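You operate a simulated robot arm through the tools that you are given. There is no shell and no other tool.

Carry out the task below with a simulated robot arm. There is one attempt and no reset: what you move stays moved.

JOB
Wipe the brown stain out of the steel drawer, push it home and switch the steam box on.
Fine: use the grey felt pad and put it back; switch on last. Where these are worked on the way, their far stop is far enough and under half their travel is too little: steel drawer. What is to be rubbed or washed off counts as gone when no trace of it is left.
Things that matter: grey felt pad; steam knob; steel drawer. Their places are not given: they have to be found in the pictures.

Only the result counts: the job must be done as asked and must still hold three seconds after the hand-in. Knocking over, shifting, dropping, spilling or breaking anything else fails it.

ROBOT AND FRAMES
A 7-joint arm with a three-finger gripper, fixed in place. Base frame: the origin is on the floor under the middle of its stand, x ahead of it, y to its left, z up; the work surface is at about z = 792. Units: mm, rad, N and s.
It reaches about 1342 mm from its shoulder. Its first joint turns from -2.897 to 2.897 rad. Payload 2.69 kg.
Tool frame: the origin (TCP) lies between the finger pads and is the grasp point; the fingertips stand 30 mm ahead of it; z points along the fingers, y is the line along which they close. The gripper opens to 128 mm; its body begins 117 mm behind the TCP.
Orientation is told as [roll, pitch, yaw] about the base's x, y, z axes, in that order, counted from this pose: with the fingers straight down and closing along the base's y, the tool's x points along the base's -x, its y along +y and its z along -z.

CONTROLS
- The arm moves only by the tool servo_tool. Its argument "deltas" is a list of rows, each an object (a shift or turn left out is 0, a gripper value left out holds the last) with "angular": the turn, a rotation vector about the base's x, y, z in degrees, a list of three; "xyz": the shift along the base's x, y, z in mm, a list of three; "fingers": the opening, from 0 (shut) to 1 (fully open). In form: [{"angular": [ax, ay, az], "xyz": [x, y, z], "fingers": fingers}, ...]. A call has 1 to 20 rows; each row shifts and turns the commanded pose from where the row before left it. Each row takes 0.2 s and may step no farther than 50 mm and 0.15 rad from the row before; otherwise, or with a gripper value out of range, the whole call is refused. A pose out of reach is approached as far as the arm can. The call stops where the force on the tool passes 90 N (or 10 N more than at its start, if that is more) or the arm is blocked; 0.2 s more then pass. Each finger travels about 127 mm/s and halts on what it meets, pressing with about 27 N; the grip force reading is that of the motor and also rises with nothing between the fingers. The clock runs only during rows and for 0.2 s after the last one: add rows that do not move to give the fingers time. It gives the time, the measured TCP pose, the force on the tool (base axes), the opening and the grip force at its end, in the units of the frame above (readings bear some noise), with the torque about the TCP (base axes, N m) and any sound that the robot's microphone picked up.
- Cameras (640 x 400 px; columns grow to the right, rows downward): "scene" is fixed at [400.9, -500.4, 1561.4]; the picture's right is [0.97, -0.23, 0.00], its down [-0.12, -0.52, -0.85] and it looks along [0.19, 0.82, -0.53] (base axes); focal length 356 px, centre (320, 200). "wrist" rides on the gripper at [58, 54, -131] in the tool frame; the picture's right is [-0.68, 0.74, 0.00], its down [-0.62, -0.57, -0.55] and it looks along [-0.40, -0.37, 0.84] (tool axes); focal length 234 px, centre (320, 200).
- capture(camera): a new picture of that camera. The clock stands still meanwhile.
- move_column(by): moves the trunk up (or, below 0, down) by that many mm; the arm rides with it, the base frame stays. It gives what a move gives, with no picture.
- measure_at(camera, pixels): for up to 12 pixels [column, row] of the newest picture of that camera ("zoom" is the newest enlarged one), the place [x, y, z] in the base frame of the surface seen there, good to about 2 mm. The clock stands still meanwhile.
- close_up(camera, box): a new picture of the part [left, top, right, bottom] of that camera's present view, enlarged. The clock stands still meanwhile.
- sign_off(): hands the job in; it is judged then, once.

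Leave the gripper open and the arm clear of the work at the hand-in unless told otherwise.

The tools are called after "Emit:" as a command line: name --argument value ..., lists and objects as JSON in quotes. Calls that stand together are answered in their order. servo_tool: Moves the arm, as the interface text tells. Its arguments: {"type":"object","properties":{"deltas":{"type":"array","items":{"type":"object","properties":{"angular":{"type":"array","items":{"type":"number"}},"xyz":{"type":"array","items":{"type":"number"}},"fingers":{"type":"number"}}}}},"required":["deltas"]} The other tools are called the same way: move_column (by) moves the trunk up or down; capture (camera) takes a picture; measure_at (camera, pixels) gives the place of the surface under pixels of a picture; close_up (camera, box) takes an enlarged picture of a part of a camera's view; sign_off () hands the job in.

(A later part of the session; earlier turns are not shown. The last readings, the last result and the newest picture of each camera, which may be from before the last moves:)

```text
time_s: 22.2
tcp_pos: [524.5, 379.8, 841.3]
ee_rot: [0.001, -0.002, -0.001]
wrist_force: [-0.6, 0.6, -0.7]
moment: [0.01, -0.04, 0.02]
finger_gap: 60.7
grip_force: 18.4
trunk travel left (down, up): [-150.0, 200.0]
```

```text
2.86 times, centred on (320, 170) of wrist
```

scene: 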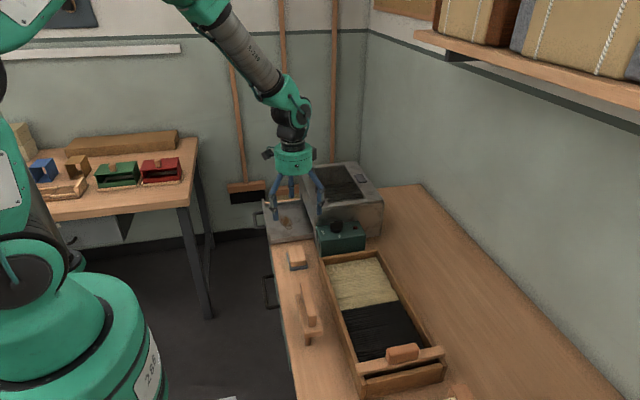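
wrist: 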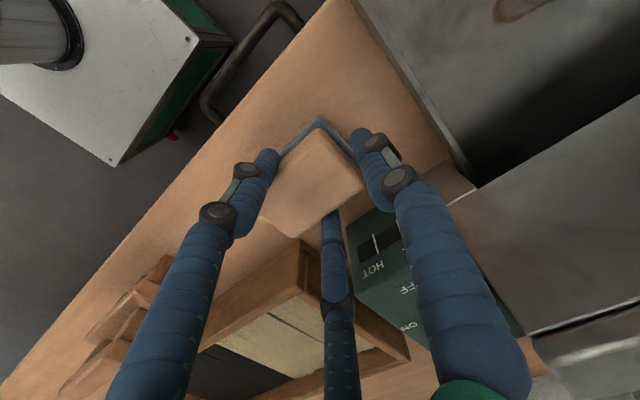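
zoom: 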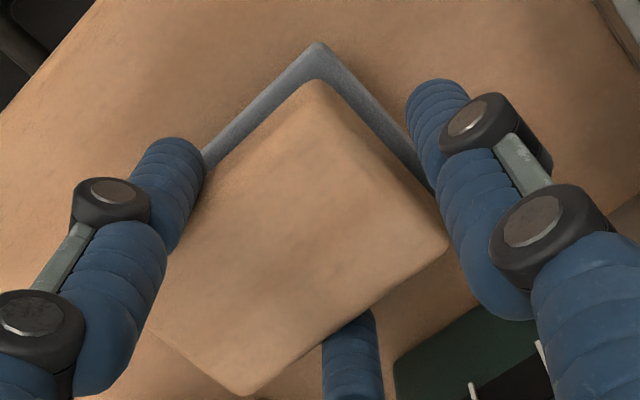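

The pad is level and firmly held (top at 831 everywhere, felt bottom ≈ TCP−47). I lift clear of the drawer wall and carry it above the stain.

Emit:
servo_tool --deltas '[{"xyz": [0, 0, 30]}, {"xyz": [0, 0, 35]}, {"xyz": [0, 40, 0]}, {"xyz": [0, 40, 0]}, {"xyz": [0, 40, 0]}, {"xyz": [0, 40, 0]}, {"xyz": [0, 40, 0]}, {"xyz": [0, 10, 0]}, {}]'

Emit:
capture --camera "wrist"

Emit:
close_up --camera "scene" --box '[230, 150, 346, 250]'

```text
time_s: 24.2
tcp_pos: [523.5, 591.4, 905.8]
ee_rot: [0.0, 0.0, -0.002]
wrist_force: [-0.1, -0.7, -0.6]
moment: [-0.01, -0.04, 0.01]
finger_gap: 61.1
grip_force: 19.0
trunk travel left (down, up): [-150.0, 200.0]
```

```text
taken
```

wrist: 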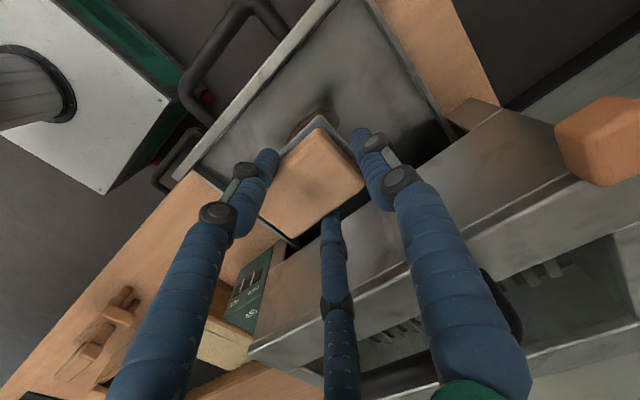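

```text
4.00 times, centred on (288, 200) of scene
```

zoom: 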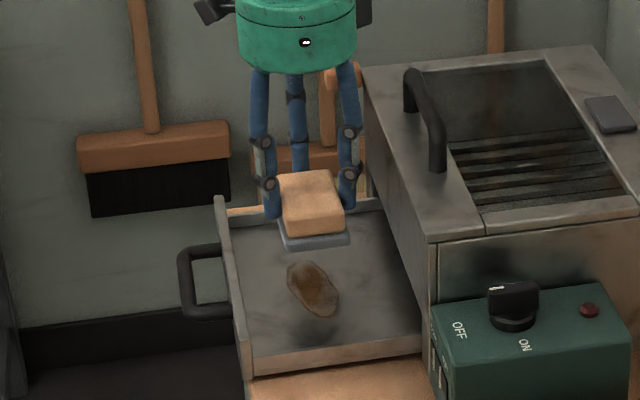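

The pad is above the stain and clear of the walls. I lower it to just above the floor, then approach slowly.

Emit:
servo_tool --deltas '[{"xyz": [0, 0, -30]}, {"xyz": [0, 0, -25]}, {"xyz": [0, 0, -6]}, {}]'

Emit:
servo_tool --deltas '[{"xyz": [0, 0, -3]}, {"xyz": [0, 0, -2]}, {"xyz": [0, 0, -2]}, {}]'

```text
time_s: 25.2
tcp_pos: [522.3, 592.5, 845.4]
ee_rot: [-0.001, 0.0, -0.002]
wrist_force: [-0.6, 0.5, -0.4]
moment: [0.03, 0.0, 0.02]
finger_gap: 61.1
grip_force: 19.2
trunk travel left (down, up): [-150.0, 200.0]
```

```text
time_s: 26.2
tcp_pos: [522.4, 592.7, 839.0]
ee_rot: [-0.001, 0.0, 0.002]
wrist_force: [0.9, -0.7, 6.4]
moment: [-0.21, 0.05, 0.0]
finger_gap: 60.8
grip_force: 18.6
trunk travel left (down, up): [-150.0, 200.0]
```

Contact at about 6 N. I press slightly more and stroke along y over the stain.

Emit:
servo_tool --deltas '[{"xyz": [0, 0, -1]}, {"xyz": [0, -10, 0]}, {"xyz": [0, -10, 0]}, {"xyz": [0, -10, 0]}, {"xyz": [0, 12, 0]}, {"xyz": [0, 12, 0]}, {"xyz": [0, 12, 0]}, {"xyz": [0, 12, 0]}, {"xyz": [0, 12, 0]}, {}]'

Emit:
close_up --camera "scene" --box '[230, 150, 346, 250]'

Emit:
capture --camera "wrist"

```text
time_s: 28.4
tcp_pos: [523.8, 620.5, 837.5]
ee_rot: [0.0, -0.001, 0.0]
wrist_force: [0.2, -2.2, 11.5]
moment: [-0.27, 0.01, 0.01]
finger_gap: 61.3
grip_force: 18.4
trunk travel left (down, up): [-150.0, 200.0]
```

```text
4.00 times, centred on (288, 200) of scene
```

zoom: 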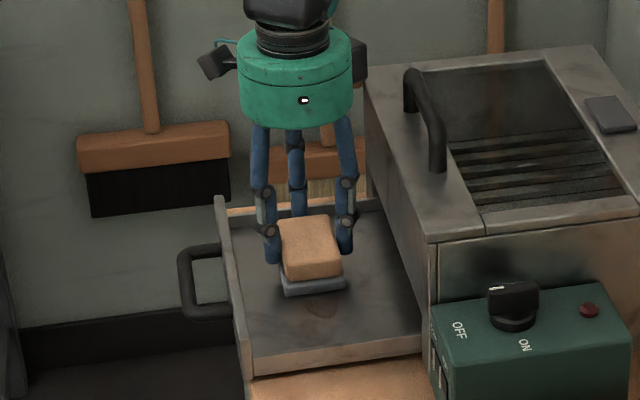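

```text
taken
```

wrist: 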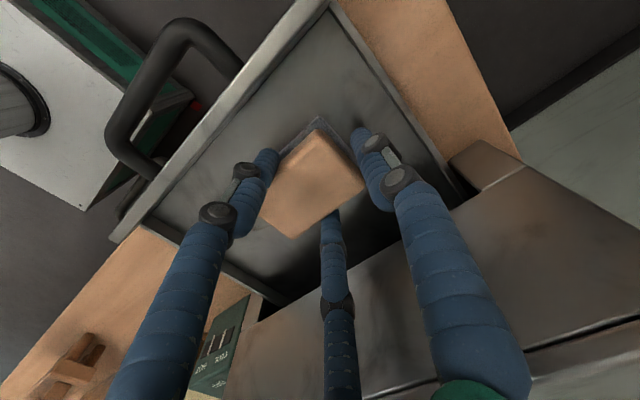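

The stain is fading under the strokes; hold and contact are good. I continue stroking back and forth along y.

Emit:
servo_tool --deltas '[{"xyz": [0, -14, 0]}, {"xyz": [0, -14, 0]}, {"xyz": [0, -14, 0]}, {"xyz": [0, -14, 0]}, {"xyz": [0, -12, 0]}, {"xyz": [0, 14, 0]}, {"xyz": [0, 14, 0]}, {"xyz": [0, 14, 0]}, {"xyz": [0, 14, 0]}, {"xyz": [0, 12, 0]}, {"xyz": [0, -14, 0]}, {"xyz": [0, -14, 0]}, {"xyz": [0, -14, 0]}, {"xyz": [0, -14, 0]}, {"xyz": [0, -12, 0]}, {}]'

Emit:
close_up --camera "scene" --box '[230, 150, 346, 250]'

Emit:
capture --camera "wrist"

```text
time_s: 31.8
tcp_pos: [522.9, 553.5, 837.3]
ee_rot: [0.0, -0.001, 0.0]
wrist_force: [0.1, -2.0, 4.2]
moment: [-0.14, -0.03, -0.02]
finger_gap: 60.7
grip_force: 18.6
trunk travel left (down, up): [-150.0, 200.0]
```

```text
4.00 times, centred on (288, 200) of scene
```

zoom: 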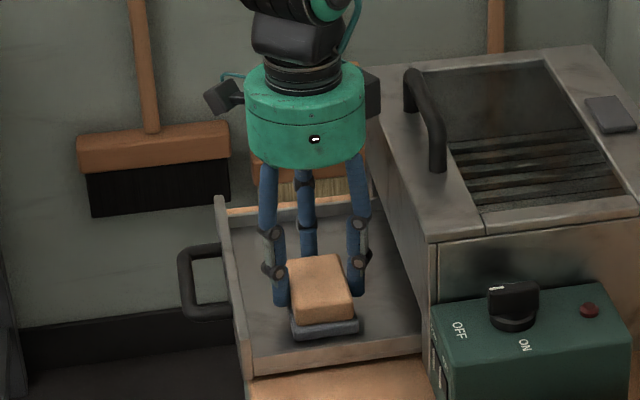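

```text
taken
```

wrist: 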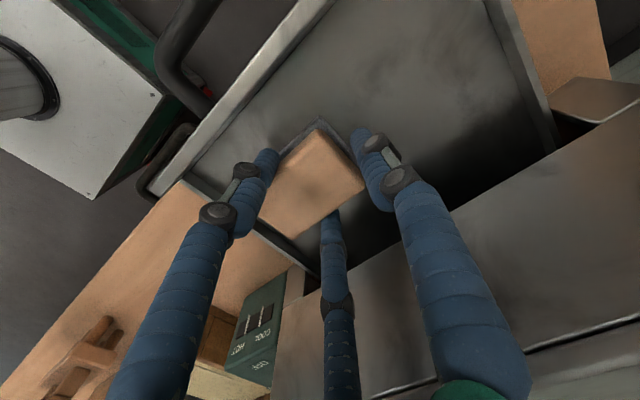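

Let me lift the pad and step away toward +y to see what is left of the stain.

Emit:
servo_tool --deltas '[{"xyz": [0, 0, 20]}, {"xyz": [0, 20, 40]}, {"xyz": [0, 40, 10]}, {"xyz": [0, 40, 0]}, {}]'

Emit:
close_up --camera "scene" --box '[250, 190, 330, 250]'

Emit:
close_up --camera "wrist" --box '[180, 0, 420, 150]'

```text
time_s: 33.0
tcp_pos: [523.3, 656.7, 907.7]
ee_rot: [-0.002, 0.0, 0.0]
wrist_force: [-0.5, 0.5, -1.5]
moment: [-0.05, -0.04, -0.02]
finger_gap: 60.7
grip_force: 18.8
trunk travel left (down, up): [-150.0, 200.0]
```

```text
6.67 times, centred on (290, 220) of scene
```

zoom: 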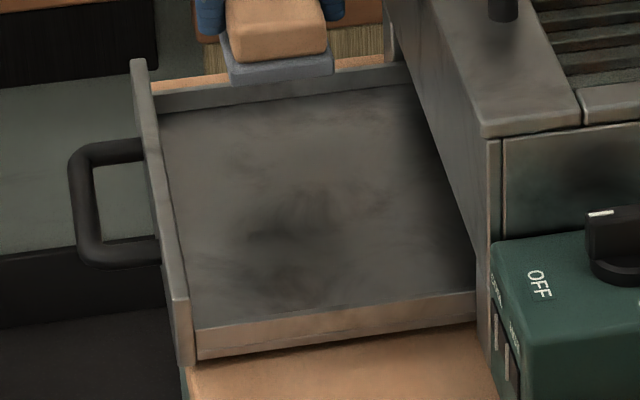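

```text
2.67 times, centred on (300, 75) of wrist
```

zoom: 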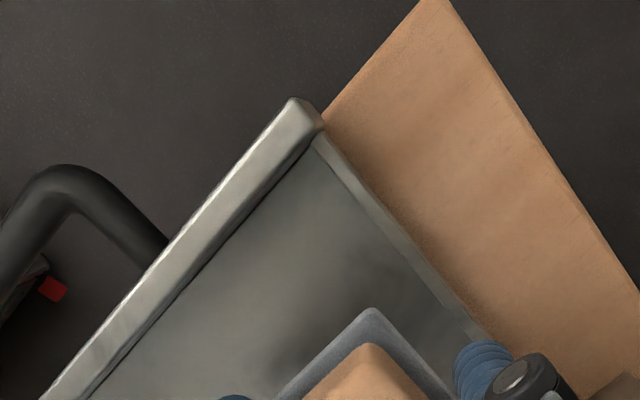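

The stain looks gone. I'll enlarge the area strongly to check for faint remains.

Emit:
close_up --camera "scene" --box '[274, 206, 312, 236]'

```text
13.33 times, centred on (293, 221) of scene
```

zoom: 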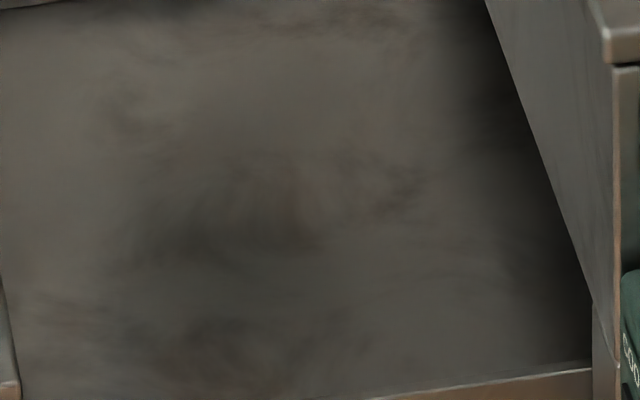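

A very faint reddish streak may remain near (520,565). I'll go back for more passes with firmer pressure, in several x lanes.

Emit:
servo_tool --deltas '[{"xyz": [-8, -32, 0]}, {"xyz": [0, -33, 0]}, {"xyz": [0, 0, -30]}, {"xyz": [0, 0, -30]}, {"xyz": [0, 0, -6]}, {"xyz": [0, 0, -3]}, {"xyz": [0, 0, -2]}, {}]'

```text
time_s: 34.8
tcp_pos: [516.0, 589.5, 837.5]
ee_rot: [0.0, 0.0, -0.003]
wrist_force: [-1.2, -1.0, 7.7]
moment: [-0.32, 0.08, 0.01]
finger_gap: 60.6
grip_force: 18.6
trunk travel left (down, up): [-150.0, 200.0]
```

Emit:
servo_tool --deltas '[{"xyz": [0, 0, -2]}, {"xyz": [0, -14, 0]}, {"xyz": [0, -14, 0]}, {"xyz": [0, -12, 0]}, {"xyz": [0, 14, 0]}, {"xyz": [0, 14, 0]}, {"xyz": [0, 14, 0]}, {"xyz": [0, 14, 0]}, {"xyz": [0, 14, 0]}, {"xyz": [0, -14, 0]}, {"xyz": [0, -14, 0]}, {"xyz": [0, -14, 0]}, {"xyz": [0, -14, 0]}, {"xyz": [0, -14, 0]}, {"xyz": [0, 14, 0]}, {"xyz": [0, 14, 0]}, {"xyz": [0, 12, 0]}, {}]'

```text
time_s: 38.6
tcp_pos: [515.1, 588.2, 834.1]
ee_rot: [0.001, 0.001, -0.003]
wrist_force: [0.4, 0.4, -1.1]
moment: [0.01, 0.0, 0.02]
finger_gap: 60.7
grip_force: 19.3
trunk travel left (down, up): [-150.0, 200.0]
```

The contact force vanished although z is lower; I'll look to see whether the pad shifted in the grip.

Emit:
capture --camera "wrist"

Emit:
close_up --camera "scene" --box '[250, 190, 330, 250]'

Emit:
measure_at --camera "wrist" --pixels '[[318, 140], [350, 175], [300, 225], [275, 200], [310, 180], [318, 120], [358, 165], [330, 165], [340, 200], [290, 180]]'

```text
taken
```

wrist: 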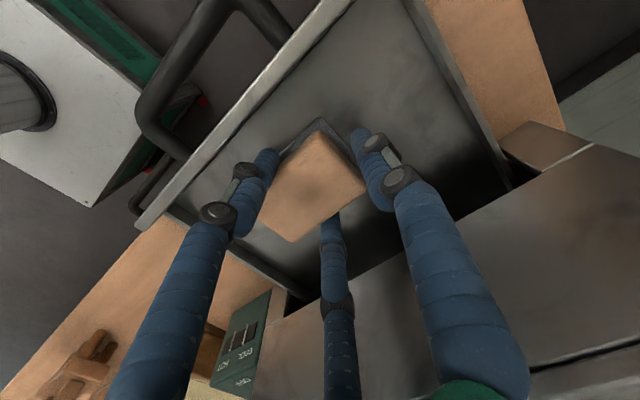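

```text
6.67 times, centred on (290, 220) of scene
```

zoom: 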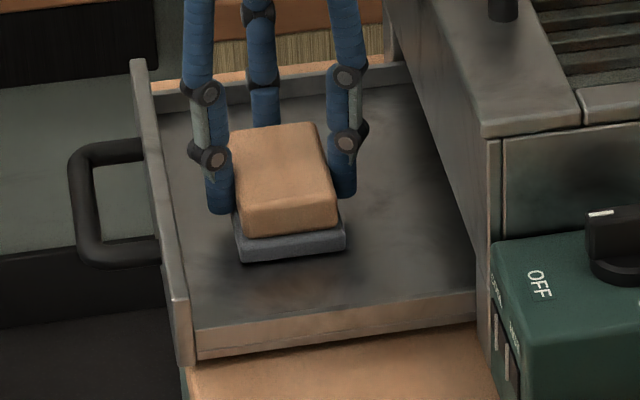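

```text
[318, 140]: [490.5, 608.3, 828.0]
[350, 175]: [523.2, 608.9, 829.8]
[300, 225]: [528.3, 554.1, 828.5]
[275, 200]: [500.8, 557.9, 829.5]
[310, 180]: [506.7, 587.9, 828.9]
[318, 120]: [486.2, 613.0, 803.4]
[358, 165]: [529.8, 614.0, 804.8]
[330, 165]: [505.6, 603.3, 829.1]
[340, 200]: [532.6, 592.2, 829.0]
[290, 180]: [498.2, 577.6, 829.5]
```

The pad is still held and level but slid up ~4 mm in the fingers (top now TCP−5). I'll tighten the grip a bit and press again gently.

Emit:
servo_tool --deltas '[{"fingers": 0.2}, {}, {"xyz": [0, 0, -1]}, {}]'

```text
time_s: 39.6
tcp_pos: [516.1, 588.5, 832.9]
ee_rot: [0.0, 0.001, 0.0]
wrist_force: [-1.6, -1.5, 3.1]
moment: [-0.16, 0.0, -0.02]
finger_gap: 60.7
grip_force: 26.4
trunk travel left (down, up): [-150.0, 200.0]
```

Emit:
servo_tool --deltas '[{"xyz": [0, 0, -1]}, {"xyz": [0, -10, 0]}, {"xyz": [0, -10, 0]}, {"xyz": [0, -10, 0]}, {}]'

Emit:
servo_tool --deltas '[{"xyz": [0, 12, 0]}, {"xyz": [0, 12, 0]}, {"xyz": [0, 12, 0]}, {"xyz": [0, 12, 0]}, {"xyz": [0, 12, 0]}, {}]'

```text
time_s: 40.8
tcp_pos: [515.8, 558.1, 832.6]
ee_rot: [0.0, 0.001, 0.0]
wrist_force: [-0.7, 1.0, 8.7]
moment: [-0.11, -0.03, 0.01]
finger_gap: 60.7
grip_force: 26.5
trunk travel left (down, up): [-150.0, 200.0]
```

```text
time_s: 42.2
tcp_pos: [516.5, 618.8, 832.8]
ee_rot: [-0.001, 0.001, -0.001]
wrist_force: [-0.2, -1.7, 9.0]
moment: [-0.29, 0.0, -0.03]
finger_gap: 60.4
grip_force: 26.6
trunk travel left (down, up): [-150.0, 200.0]
```

Contact is steady at about 9 N. Two more strokes here, then lift, shift the lane by +16 mm in x, and stroke again.

Emit:
servo_tool --deltas '[{"xyz": [0, -14, 0]}, {"xyz": [0, -14, 0]}, {"xyz": [0, -14, 0]}, {"xyz": [0, -14, 0]}, {"xyz": [0, -14, 0]}, {"xyz": [0, 14, 0]}, {"xyz": [0, 14, 0]}, {"xyz": [0, 14, 0]}, {"xyz": [0, 14, 0]}, {"xyz": [0, 14, 0]}, {"xyz": [0, 0, 10]}, {"xyz": [16, -10, 0]}, {"xyz": [0, 0, -8]}, {"xyz": [0, 0, -2]}, {}]'

```text
time_s: 45.4
tcp_pos: [532.3, 609.6, 832.5]
ee_rot: [-0.002, 0.0, -0.002]
wrist_force: [0.1, -2.0, 8.7]
moment: [-0.4, 0.09, 0.02]
finger_gap: 60.8
grip_force: 25.9
trunk travel left (down, up): [-150.0, 200.0]
```

Emit:
servo_tool --deltas '[{"xyz": [0, -14, 0]}, {"xyz": [0, -14, 0]}, {"xyz": [0, -14, 0]}, {"xyz": [0, -14, 0]}, {"xyz": [0, 14, 0]}, {"xyz": [0, 14, 0]}, {"xyz": [0, 14, 0]}, {"xyz": [0, 14, 0]}, {"xyz": [0, -14, 0]}, {"xyz": [0, -14, 0]}, {"xyz": [0, -14, 0]}, {"xyz": [0, -14, 0]}, {"xyz": [0, 14, 0]}, {"xyz": [0, 14, 0]}, {"xyz": [0, 14, 0]}, {"xyz": [0, 14, 0]}, {}]'

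Emit:
servo_tool --deltas '[{"xyz": [0, 0, 10]}, {"xyz": [-8, 0, 0]}, {"xyz": [0, 0, -8]}, {"xyz": [0, 0, -2]}, {"xyz": [0, -14, 0]}, {"xyz": [0, -14, 0]}, {"xyz": [0, -14, 0]}, {"xyz": [0, -14, 0]}, {"xyz": [0, 14, 0]}, {"xyz": [0, 14, 0]}, {"xyz": [0, 14, 0]}, {"xyz": [0, 14, 0]}, {}]'

Emit:
servo_tool --deltas '[{"xyz": [0, 0, 30]}, {"xyz": [0, 0, 40]}, {"xyz": [0, 40, 0]}, {"xyz": [0, 10, 0]}, {}]'

Emit:
close_up --camera "scene" --box '[274, 206, 312, 236]'

Emit:
close_up --camera "scene" --box '[250, 190, 330, 250]'

```text
time_s: 49.0
tcp_pos: [533.1, 606.8, 833.1]
ee_rot: [-0.001, -0.002, -0.001]
wrist_force: [-1.0, -1.3, 8.4]
moment: [-0.26, 0.05, 0.0]
finger_gap: 60.7
grip_force: 26.1
trunk travel left (down, up): [-150.0, 200.0]
```

```text
time_s: 51.8
tcp_pos: [523.2, 608.7, 833.2]
ee_rot: [-0.001, 0.001, 0.001]
wrist_force: [-1.4, -1.1, 10.3]
moment: [-0.31, 0.06, -0.01]
finger_gap: 60.5
grip_force: 26.3
trunk travel left (down, up): [-150.0, 200.0]
```

```text
time_s: 53.0
tcp_pos: [525.3, 660.1, 901.8]
ee_rot: [0.0, 0.001, -0.001]
wrist_force: [0.4, 0.7, -0.2]
moment: [-0.03, 0.06, 0.02]
finger_gap: 60.6
grip_force: 26.4
trunk travel left (down, up): [-150.0, 200.0]
```

```text
13.33 times, centred on (293, 221) of scene
```

zoom: 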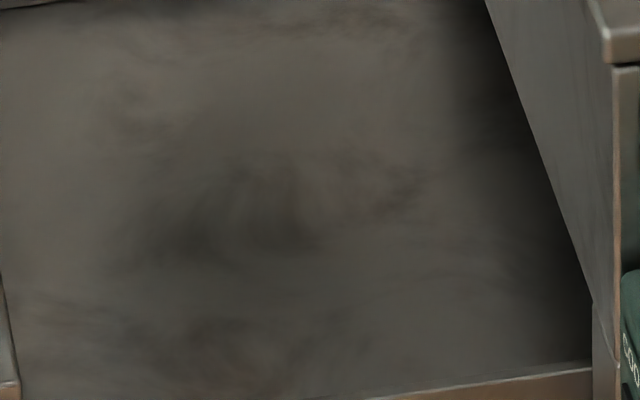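

```text
6.67 times, centred on (290, 220) of scene
```

zoom: 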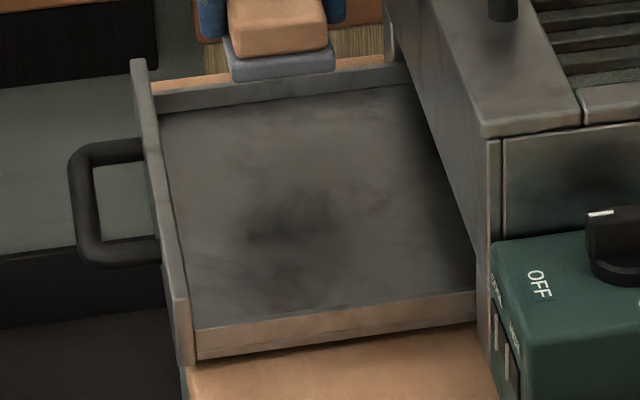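

The red streak is gone; what remains looks like the steel's mottling. For safety I'll do another set of passes, extending a bit further toward -y (down to y≈485) where a faint brownish tint shows.

Emit:
servo_tool --deltas '[{"xyz": [-4, -40, 0]}, {"xyz": [0, -20, 0]}, {"xyz": [0, 0, -40]}, {"xyz": [0, 0, -24]}, {"xyz": [0, 0, -4]}, {"xyz": [0, 0, -2]}, {}]'

Emit:
servo_tool --deltas '[{"xyz": [0, -14, 0]}, {"xyz": [0, -14, 0]}, {"xyz": [0, -14, 0]}, {"xyz": [0, -14, 0]}, {"xyz": [0, -8, 0]}, {"xyz": [0, 14, 0]}, {"xyz": [0, 14, 0]}, {"xyz": [0, 14, 0]}, {"xyz": [0, 14, 0]}, {"xyz": [0, 8, 0]}, {"xyz": [0, -14, 0]}, {"xyz": [0, -14, 0]}, {"xyz": [0, -14, 0]}, {"xyz": [0, -14, 0]}, {"xyz": [0, -8, 0]}, {}]'

Emit:
servo_tool --deltas '[{"xyz": [0, 0, 10]}, {"xyz": [10, 0, 0]}, {"xyz": [0, 0, -8]}, {"xyz": [0, 0, -2]}, {"xyz": [0, 14, 0]}, {"xyz": [0, 14, 0]}, {"xyz": [0, 14, 0]}, {"xyz": [0, 14, 0]}, {"xyz": [0, 14, 0]}, {"xyz": [0, -14, 0]}, {"xyz": [0, -14, 0]}, {"xyz": [0, -14, 0]}, {"xyz": [0, -14, 0]}, {"xyz": [0, -14, 0]}, {}]'

Emit:
servo_tool --deltas '[{"xyz": [0, 0, 10]}, {"xyz": [-20, 0, 0]}, {"xyz": [0, 0, -8]}, {"xyz": [0, 0, -2]}, {"xyz": [0, 14, 0]}, {"xyz": [0, 14, 0]}, {"xyz": [0, 14, 0]}, {"xyz": [0, 14, 0]}, {"xyz": [0, 14, 0]}, {"xyz": [0, -14, 0]}, {"xyz": [0, -14, 0]}, {"xyz": [0, -14, 0]}, {"xyz": [0, -14, 0]}, {"xyz": [0, -14, 0]}, {}]'

```text
time_s: 54.6
tcp_pos: [520.3, 599.8, 832.9]
ee_rot: [0.002, -0.001, 0.0]
wrist_force: [0.4, 1.3, 7.4]
moment: [-0.3, 0.09, 0.02]
finger_gap: 60.7
grip_force: 25.9
trunk travel left (down, up): [-150.0, 200.0]
```

```text
time_s: 58.0
tcp_pos: [518.5, 535.1, 833.0]
ee_rot: [0.001, -0.002, 0.0]
wrist_force: [0.4, 4.8, 23.0]
moment: [-0.33, 0.15, 0.0]
finger_gap: 60.6
grip_force: 26.5
trunk travel left (down, up): [-150.0, 200.0]
```

```text
time_s: 61.2
tcp_pos: [529.1, 534.5, 832.5]
ee_rot: [0.0, -0.002, -0.001]
wrist_force: [1.1, 2.2, 18.6]
moment: [-0.32, 0.05, -0.03]
finger_gap: 60.9
grip_force: 26.1
trunk travel left (down, up): [-150.0, 200.0]
```

```text
time_s: 64.4
tcp_pos: [510.6, 533.9, 833.1]
ee_rot: [0.0, -0.001, -0.002]
wrist_force: [0.9, -2.7, 3.8]
moment: [-0.09, -0.05, 0.01]
finger_gap: 60.8
grip_force: 26.6
trunk travel left (down, up): [-150.0, 200.0]
```

Force stayed well within limits. I lift the pad and step over to +y to view the floor once more.

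Emit:
servo_tool --deltas '[{"xyz": [0, 0, 35]}, {"xyz": [8, 0, 40]}, {"xyz": [0, 42, 0]}, {"xyz": [0, 42, 0]}, {"xyz": [0, 42, 0]}, {}]'

Emit:
close_up --camera "scene" --box '[274, 206, 312, 236]'

Emit:
close_up --camera "scene" --box '[250, 190, 330, 250]'

Emit:
capture --camera "wrist"

```text
time_s: 65.8
tcp_pos: [515.8, 662.0, 906.5]
ee_rot: [0.0, 0.0, -0.001]
wrist_force: [-0.1, -0.2, -1.5]
moment: [-0.02, -0.01, 0.0]
finger_gap: 60.5
grip_force: 26.3
trunk travel left (down, up): [-150.0, 200.0]
```

```text
13.33 times, centred on (293, 221) of scene
```

zoom: 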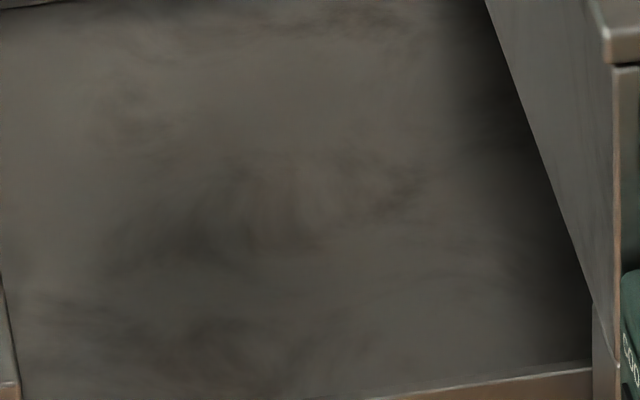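

```text
6.67 times, centred on (290, 220) of scene
```

zoom: 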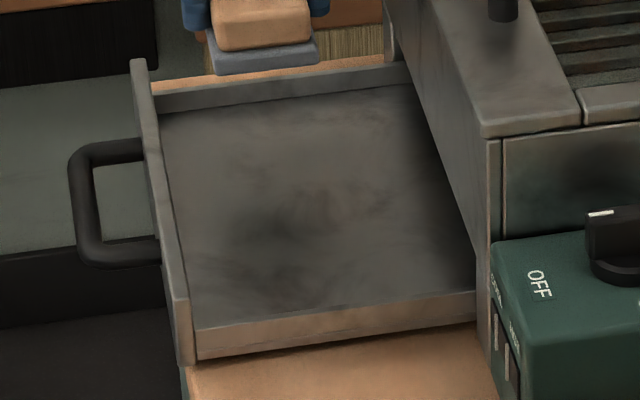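

```text
taken
```

wrist: 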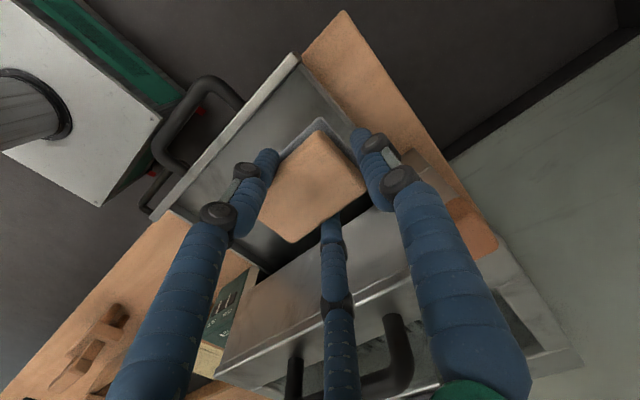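

Emit:
close_up --camera "scene" --box '[282, 212, 302, 226]'

Emit:
close_up --camera "scene" --box '[282, 224, 302, 238]'

```text
16.00 times, centred on (292, 219) of scene
```

zoom: 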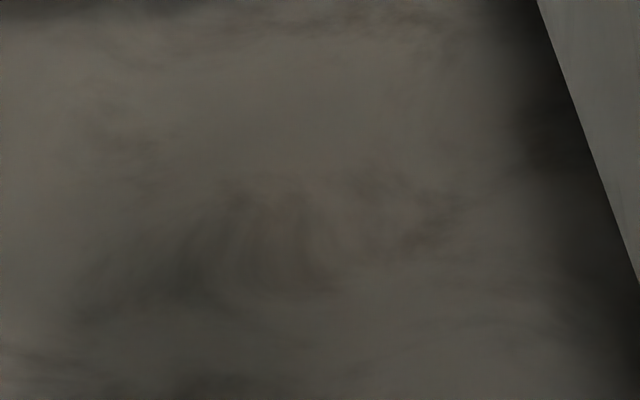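

```text
16.00 times, centred on (292, 231) of scene
```

zoom: 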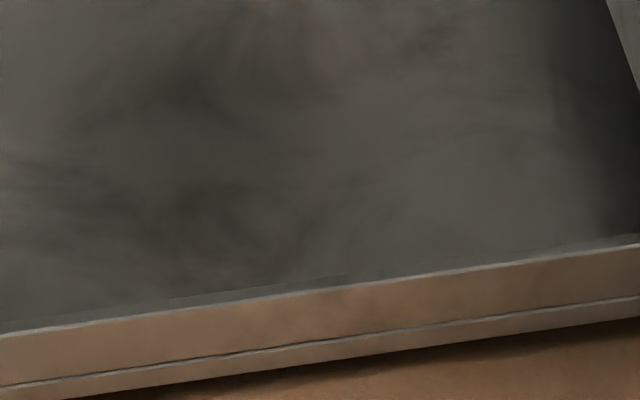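

It looks like plain steel mottling. On the way back to the pad's place, I'll stop at about y=480 where the wrist camera can see the wiped floor directly.

Emit:
servo_tool --deltas '[{"xyz": [2, -45, 0]}, {"xyz": [2, -45, 0]}, {"xyz": [2, -45, 0]}, {"xyz": [2, -45, 0]}, {}]'

Emit:
capture --camera "wrist"

Emit:
close_up --camera "wrist" --box '[300, 0, 500, 125]'

```text
time_s: 67.0
tcp_pos: [526.5, 478.7, 909.8]
ee_rot: [0.001, 0.0, 0.0]
wrist_force: [0.3, -0.3, -0.7]
moment: [0.06, 0.0, 0.02]
finger_gap: 60.7
grip_force: 26.2
trunk travel left (down, up): [-150.0, 200.0]
```

```text
taken
```

wrist: 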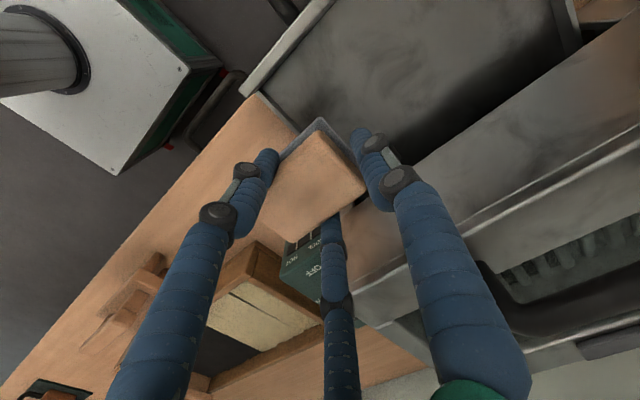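

```text
3.20 times, centred on (400, 62) of wrist
```

zoom: 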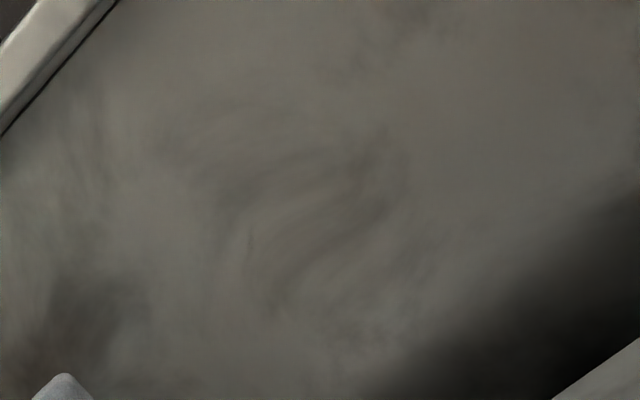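

The floor is clean, uniform grey steel. Now I measure the pad in the hand to compute where to set it down.

Emit:
close_up --camera "wrist" --box '[240, 100, 400, 250]'

Emit:
measure_at --camera "zoom" --pixels '[[318, 45], [330, 90], [425, 175], [440, 245], [245, 370], [300, 250], [180, 330], [210, 160], [345, 330], [400, 170]]'

```text
2.67 times, centred on (320, 175) of wrist
```

zoom: 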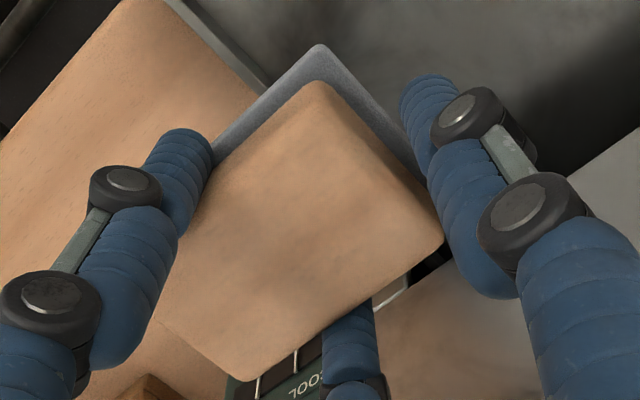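

```text
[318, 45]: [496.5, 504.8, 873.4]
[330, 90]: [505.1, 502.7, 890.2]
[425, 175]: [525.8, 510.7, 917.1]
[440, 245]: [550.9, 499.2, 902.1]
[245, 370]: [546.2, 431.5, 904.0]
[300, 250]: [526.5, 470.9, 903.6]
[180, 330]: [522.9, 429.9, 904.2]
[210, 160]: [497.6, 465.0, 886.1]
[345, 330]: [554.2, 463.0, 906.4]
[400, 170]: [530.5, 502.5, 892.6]
```

The held pad must move about −100.5 mm in y (x unchanged) to return to its original spot. I move there, then lower to just above the table.

Emit:
servo_tool --deltas '[{"xyz": [0, -40, 0]}, {"xyz": [0, -40, 0]}, {"xyz": [0, -20.5, 0]}, {"xyz": [0, 0, -40]}, {"xyz": [0, 0, -36]}, {}, {}]'

Emit:
close_up --camera "wrist" --box '[240, 100, 400, 250]'

Emit:
measure_at --camera "zoom" --pixels '[[318, 45], [330, 90], [440, 245], [245, 370], [300, 250], [180, 330], [210, 160]]'

```text
time_s: 68.6
tcp_pos: [525.3, 378.8, 833.9]
ee_rot: [-0.001, 0.001, 0.0]
wrist_force: [0.3, 0.0, 0.2]
moment: [-0.01, -0.04, -0.04]
finger_gap: 60.4
grip_force: 26.0
trunk travel left (down, up): [-150.0, 200.0]
```

```text
2.67 times, centred on (320, 175) of wrist
```

zoom: 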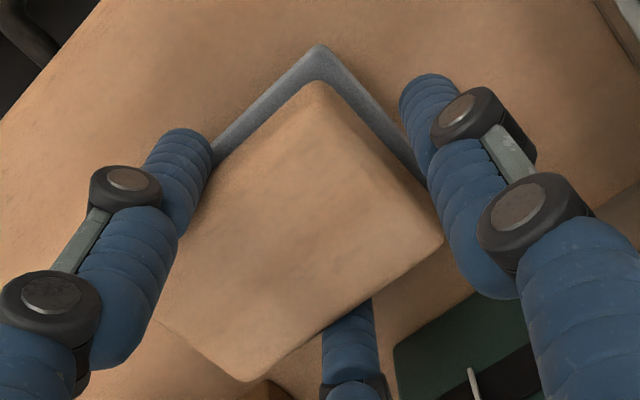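

```text
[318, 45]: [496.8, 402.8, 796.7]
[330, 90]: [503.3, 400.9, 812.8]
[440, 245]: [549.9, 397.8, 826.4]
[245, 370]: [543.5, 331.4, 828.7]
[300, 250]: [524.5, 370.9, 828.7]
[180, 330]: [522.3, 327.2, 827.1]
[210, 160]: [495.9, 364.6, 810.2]
```

The corner is about 2 mm short in y and 1 mm in x. I adjust and lower to the table slowly.

Emit:
servo_tool --deltas '[{"xyz": [1, 2, -5]}, {"xyz": [0, 0, -4]}, {"xyz": [0, 0, -2]}, {"xyz": [0, 0, -1]}, {}]'

```text
time_s: 69.8
tcp_pos: [526.8, 382.6, 821.6]
ee_rot: [0.001, -0.004, -0.002]
wrist_force: [-0.3, -5.2, 13.7]
moment: [-0.64, 0.13, 0.03]
finger_gap: 60.7
grip_force: 25.8
trunk travel left (down, up): [-150.0, 200.0]
```

The pad rests on the table (13.7 N). I ease up slightly, open to gap ≈75, and lift straight up.

Emit:
servo_tool --deltas '[{"xyz": [0, 0, 1]}, {"fingers": 0.35}, {"fingers": 0.5}, {"fingers": 0.59}, {}, {}]'

Emit:
servo_tool --deltas '[{"xyz": [0, 0, 15]}, {"xyz": [0, 0, 30]}, {"xyz": [0, 0, 40]}, {"xyz": [0, 0, 40]}, {"xyz": [0, 0, 40]}, {}]'

Emit:
capture --camera "wrist"

Emit:
close_up --camera "wrist" --box '[272, 60, 368, 150]'

Emit:
close_up --camera "scene" --box '[265, 230, 361, 290]'

```text
time_s: 71.2
tcp_pos: [525.8, 382.8, 821.2]
ee_rot: [0.001, -0.001, -0.001]
wrist_force: [0.2, 0.0, 0.5]
moment: [0.01, -0.01, 0.01]
finger_gap: 75.6
grip_force: 0.0
trunk travel left (down, up): [-150.0, 200.0]
```

```text
time_s: 72.6
tcp_pos: [527.5, 380.0, 987.9]
ee_rot: [0.0, -0.001, 0.001]
wrist_force: [-0.3, -0.5, 0.3]
moment: [0.0, -0.04, -0.02]
finger_gap: 75.6
grip_force: 0.1
trunk travel left (down, up): [-150.0, 200.0]
```

```text
taken
```

wrist: 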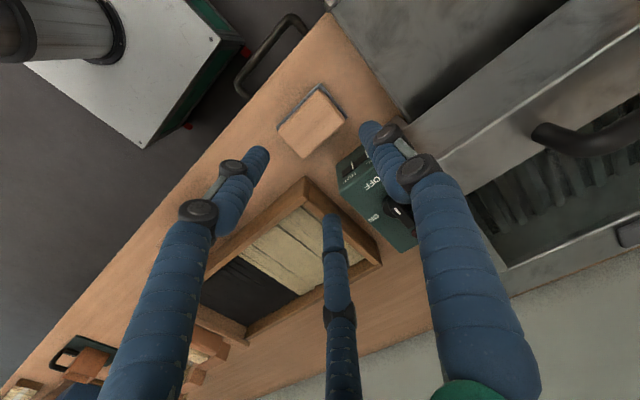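

```text
4.44 times, centred on (320, 105) of wrist
```

zoom: 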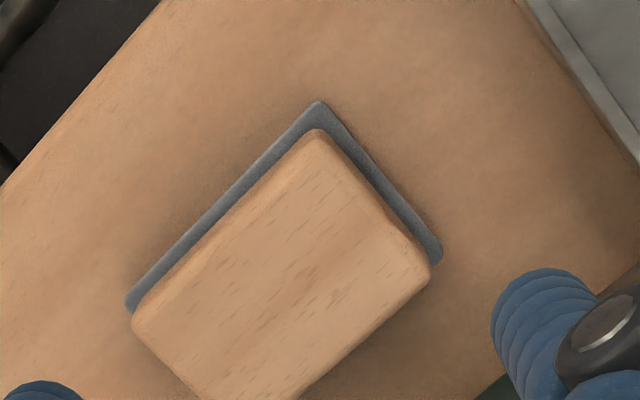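

```text
6.67 times, centred on (313, 260) of scene
```

zoom: 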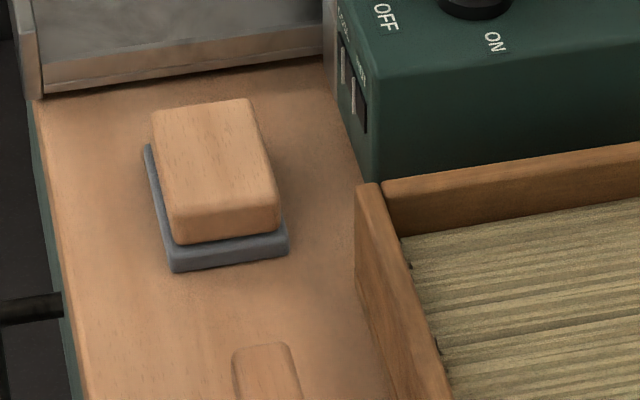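

The pad is back to within about 1–2 mm of its original pixels. Next I'll move over and take an unobstructed look at the drawer floor before closing it.

Emit:
servo_tool --deltas '[{"xyz": [-10, 40, 0], "fingers": 0.0}, {"xyz": [-10, 40, 0]}, {"xyz": [-10, 20, 0]}, {}, {}]'

Emit:
capture --camera "wrist"

Emit:
close_up --camera "wrist" --box '[280, 20, 480, 145]'

Emit:
close_up --camera "scene" --box '[250, 190, 330, 250]'

```text
time_s: 73.8
tcp_pos: [496.1, 482.8, 985.7]
ee_rot: [-0.001, 0.001, -0.002]
wrist_force: [-0.9, 0.4, 0.7]
moment: [0.05, -0.02, 0.06]
finger_gap: 2.4
grip_force: 27.2
trunk travel left (down, up): [-150.0, 200.0]
```

```text
taken
```

wrist: 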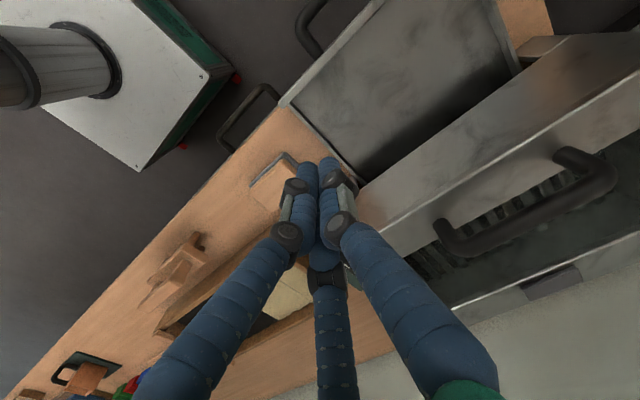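

```text
3.20 times, centred on (380, 82) of wrist
```

zoom: 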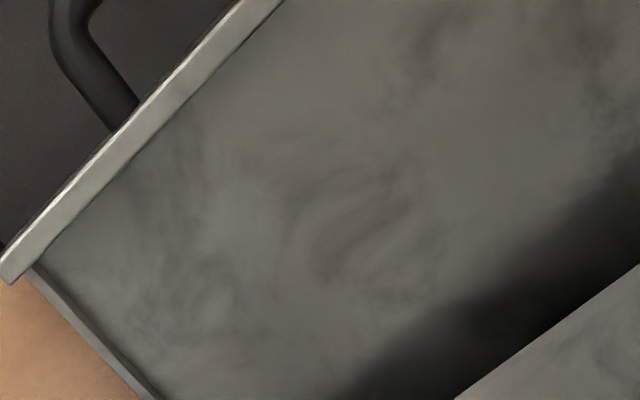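

```text
6.67 times, centred on (290, 220) of scene
```

zoom: 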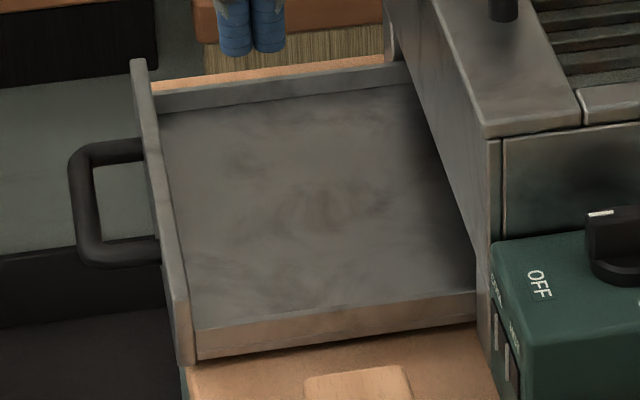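

The floor appears grey, though I want to rule out a faint tint at the former stain's centre. I'll zoom tightly with both cameras.

Emit:
close_up --camera "wrist" --box '[353, 65, 417, 105]'

Emit:
close_up --camera "scene" --box '[276, 212, 302, 232]'

```text
10.00 times, centred on (385, 85) of wrist
```

zoom: 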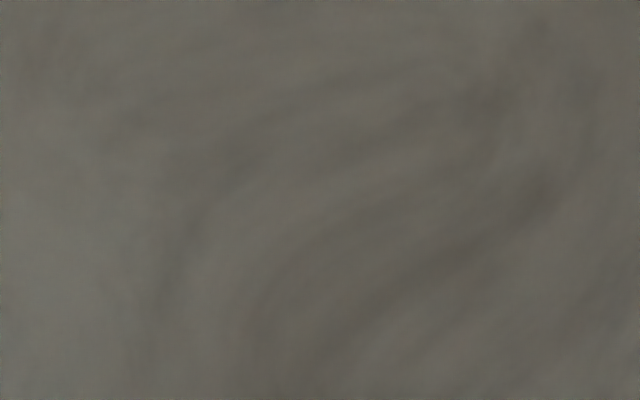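

```text
16.00 times, centred on (289, 222) of scene
```

zoom: 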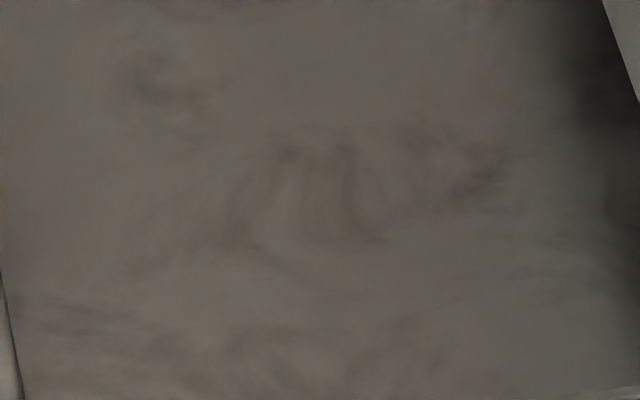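

Both views show only the steel's own swirl pattern with no stain outline. Now I measure the bar's present position to push the drawer in.

Emit:
close_up --camera "scene" --box '[250, 190, 330, 250]'

Emit:
measure_at --camera "zoom" --pixels '[[80, 200], [75, 170], [88, 235], [105, 260], [110, 150], [135, 70], [145, 150], [160, 260], [180, 320], [140, 90]]'

```text
6.67 times, centred on (290, 220) of scene
```

zoom: 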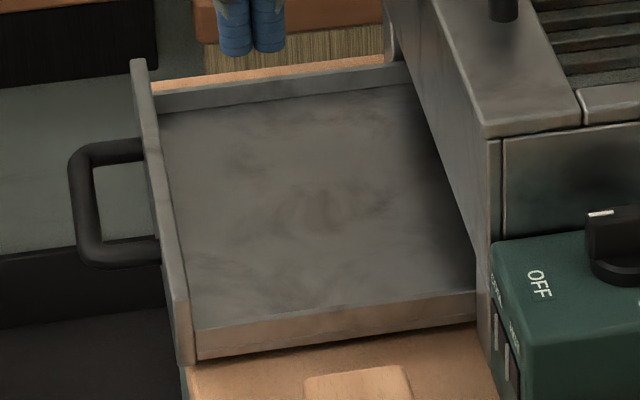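

```text
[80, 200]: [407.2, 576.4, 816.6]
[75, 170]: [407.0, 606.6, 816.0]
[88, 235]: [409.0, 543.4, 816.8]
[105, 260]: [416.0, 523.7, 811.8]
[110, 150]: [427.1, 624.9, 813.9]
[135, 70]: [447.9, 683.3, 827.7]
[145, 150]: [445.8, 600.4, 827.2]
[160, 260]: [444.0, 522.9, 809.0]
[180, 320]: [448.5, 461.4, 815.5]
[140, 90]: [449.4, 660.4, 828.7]
```

The bar now sits at x≈407 (out by ≈150 mm). I'll also check where the robot's stand edge is before going to the -x side of the handle.

Emit:
measure_at --camera "wrist" --pixels '[[138, 165], [205, 75], [150, 100], [236, 78], [250, 110], [310, 30], [260, 95]]'

```text
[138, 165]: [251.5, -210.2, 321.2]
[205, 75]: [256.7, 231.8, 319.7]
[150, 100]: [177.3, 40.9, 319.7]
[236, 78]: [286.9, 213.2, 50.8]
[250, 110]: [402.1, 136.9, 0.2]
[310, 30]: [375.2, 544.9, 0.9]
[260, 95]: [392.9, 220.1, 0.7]
```

The stand is low (z≈320), so the space in front of the handle is free. I move with closed fingers to (362,580), then descend to z≈820.

Emit:
servo_tool --deltas '[{"xyz": [-40, 25, 0]}, {"xyz": [-40, 25, 0]}, {"xyz": [-30, 25, 0]}, {"xyz": [-24, 22, 0]}, {"xyz": [0, 0, -45]}, {"xyz": [0, 0, -45]}, {"xyz": [0, 0, -45]}, {"xyz": [0, 0, -30]}, {}]'

Emit:
close_up --camera "scene" --box '[230, 150, 346, 250]'

Emit:
capture --camera "wrist"

```text
time_s: 75.8
tcp_pos: [364.6, 580.0, 820.6]
ee_rot: [0.001, 0.001, 0.0]
wrist_force: [0.1, -0.3, 0.5]
moment: [0.0, 0.05, -0.01]
finger_gap: 2.1
grip_force: 26.6
trunk travel left (down, up): [-150.0, 200.0]
```

```text
4.00 times, centred on (288, 200) of scene
```

zoom: 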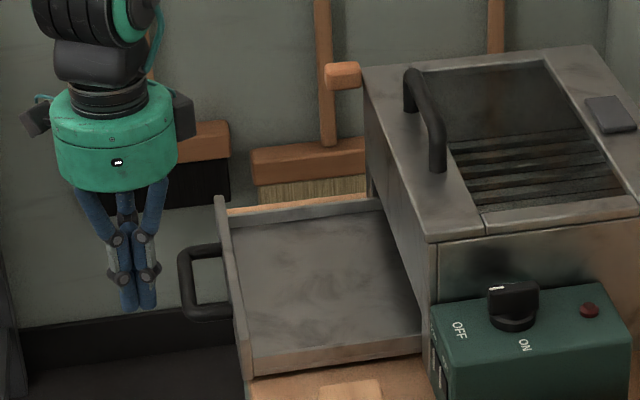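

```text
taken
```

wrist: 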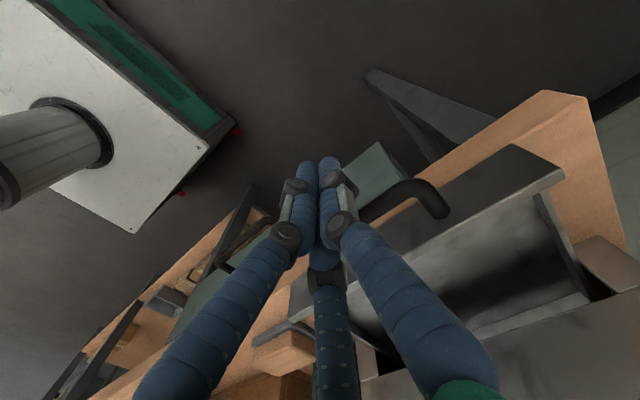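

Fingers are in front of the bar. I push toward +x in steps.

Emit:
servo_tool --deltas '[{"xyz": [10, 0, 0]}, {"xyz": [10, 0, 0]}, {"xyz": [12, 0, 0]}, {"xyz": [12, 0, 0]}, {"xyz": [12, 0, 0]}, {"xyz": [12, 0, 0]}, {"xyz": [12, 0, 0]}, {"xyz": [12, 0, 0]}, {"xyz": [12, 0, 0]}, {"xyz": [12, 0, 0]}, {}]'

Emit:
close_up --camera "scene" --box '[230, 150, 346, 250]'

```text
time_s: 78.2
tcp_pos: [480.5, 577.8, 822.0]
ee_rot: [0.0, 0.0, -0.002]
wrist_force: [-0.5, -0.7, -0.1]
moment: [0.01, 0.02, 0.05]
finger_gap: 2.5
grip_force: 27.3
trunk travel left (down, up): [-150.0, 200.0]
```

```text
4.00 times, centred on (288, 200) of scene
```

zoom: 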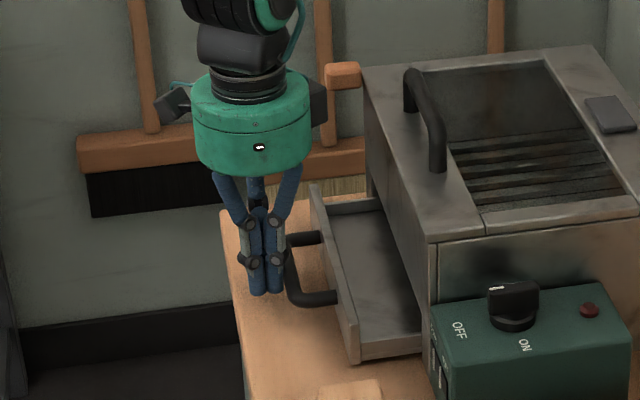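

The drawer slides in smoothly. I continue, slowing near home.

Emit:
servo_tool --deltas '[{"xyz": [12, 0, 0]}, {"xyz": [12, 0, 0]}, {"xyz": [12, 0, 0]}, {"xyz": [6, 0, 0]}, {}]'

Emit:
servo_tool --deltas '[{"xyz": [4, 0, 0]}, {"xyz": [4, 0, 0]}, {"xyz": [4, 0, 0]}, {}]'

```text
time_s: 79.4
tcp_pos: [522.0, 580.4, 820.7]
ee_rot: [0.0, 0.0, -0.001]
wrist_force: [0.4, 0.5, 0.5]
moment: [0.01, -0.02, 0.03]
finger_gap: 2.2
grip_force: 27.1
trunk travel left (down, up): [-150.0, 200.0]
```

```text
time_s: 80.4
tcp_pos: [531.8, 578.8, 821.5]
ee_rot: [0.002, 0.0, -0.002]
wrist_force: [-1.6, -0.7, -0.8]
moment: [0.01, 0.03, 0.0]
finger_gap: 2.1
grip_force: 27.3
trunk travel left (down, up): [-150.0, 200.0]
```

Emit:
servo_tool --deltas '[{"xyz": [3, 0, 0]}, {"xyz": [2, 0, 0]}, {}]'

Emit:
close_up --camera "scene" --box '[260, 160, 346, 230]'

```text
time_s: 81.2
tcp_pos: [536.9, 579.0, 820.1]
ee_rot: [-0.002, -0.001, 0.001]
wrist_force: [-10.9, 0.4, 1.1]
moment: [-0.09, 0.09, -0.07]
finger_gap: 2.1
grip_force: 27.2
trunk travel left (down, up): [-150.0, 200.0]
```

```text
5.71 times, centred on (303, 195) of scene
```

zoom: 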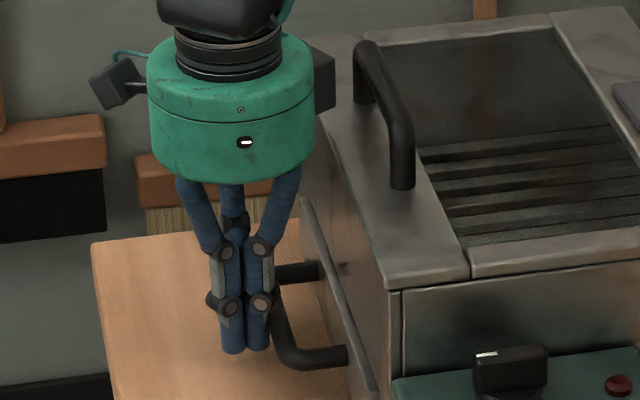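

Resistance of 11 N at the bar: the drawer is at its home stop. I press 2 mm more to seat it, then back off and check.

Emit:
servo_tool --deltas '[{"xyz": [2, 0, 0]}, {}]'

Emit:
servo_tool --deltas '[{"xyz": [-10, 0, 0]}, {"xyz": [-15, 0, 0]}, {"xyz": [-20, 0, 0]}, {"xyz": [0, 0, 40]}, {"xyz": [0, 0, 45]}, {"xyz": [0, 0, 45]}, {"xyz": [0, 0, 45]}, {}]'

Emit:
close_up --camera "scene" --box '[280, 155, 400, 230]'

Emit:
measure_at --camera "zoom" --pixels '[[85, 322], [110, 277], [128, 360], [72, 290], [92, 352], [107, 215], [170, 385], [160, 370]]'

```text
time_s: 81.8
tcp_pos: [535.7, 578.6, 821.0]
ee_rot: [-0.001, -0.002, 0.0]
wrist_force: [-36.6, 1.7, 7.5]
moment: [-0.06, 0.22, -0.16]
finger_gap: 2.2
grip_force: 26.9
trunk travel left (down, up): [-150.0, 200.0]
```

```text
time_s: 83.6
tcp_pos: [492.4, 579.9, 993.9]
ee_rot: [0.001, 0.0, 0.0]
wrist_force: [0.3, 0.2, 1.0]
moment: [0.07, -0.01, 0.02]
finger_gap: 2.1
grip_force: 27.0
trunk travel left (down, up): [-150.0, 200.0]
```

```text
5.33 times, centred on (340, 192) of scene
```

zoom: 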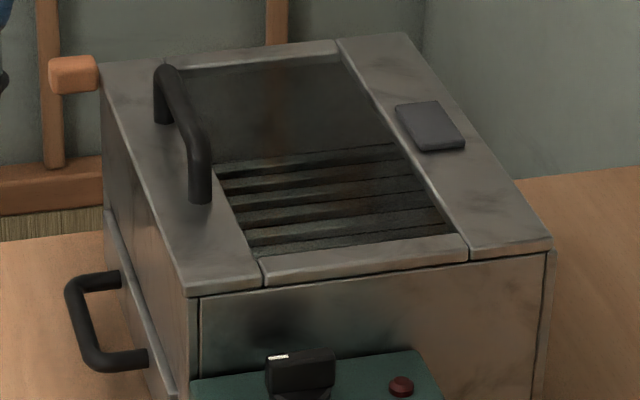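

```text
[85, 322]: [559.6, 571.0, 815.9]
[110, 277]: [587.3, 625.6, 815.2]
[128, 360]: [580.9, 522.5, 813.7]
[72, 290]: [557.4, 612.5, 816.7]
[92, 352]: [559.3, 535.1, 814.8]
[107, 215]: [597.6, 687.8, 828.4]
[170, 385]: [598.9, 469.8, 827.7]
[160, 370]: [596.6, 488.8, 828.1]
```

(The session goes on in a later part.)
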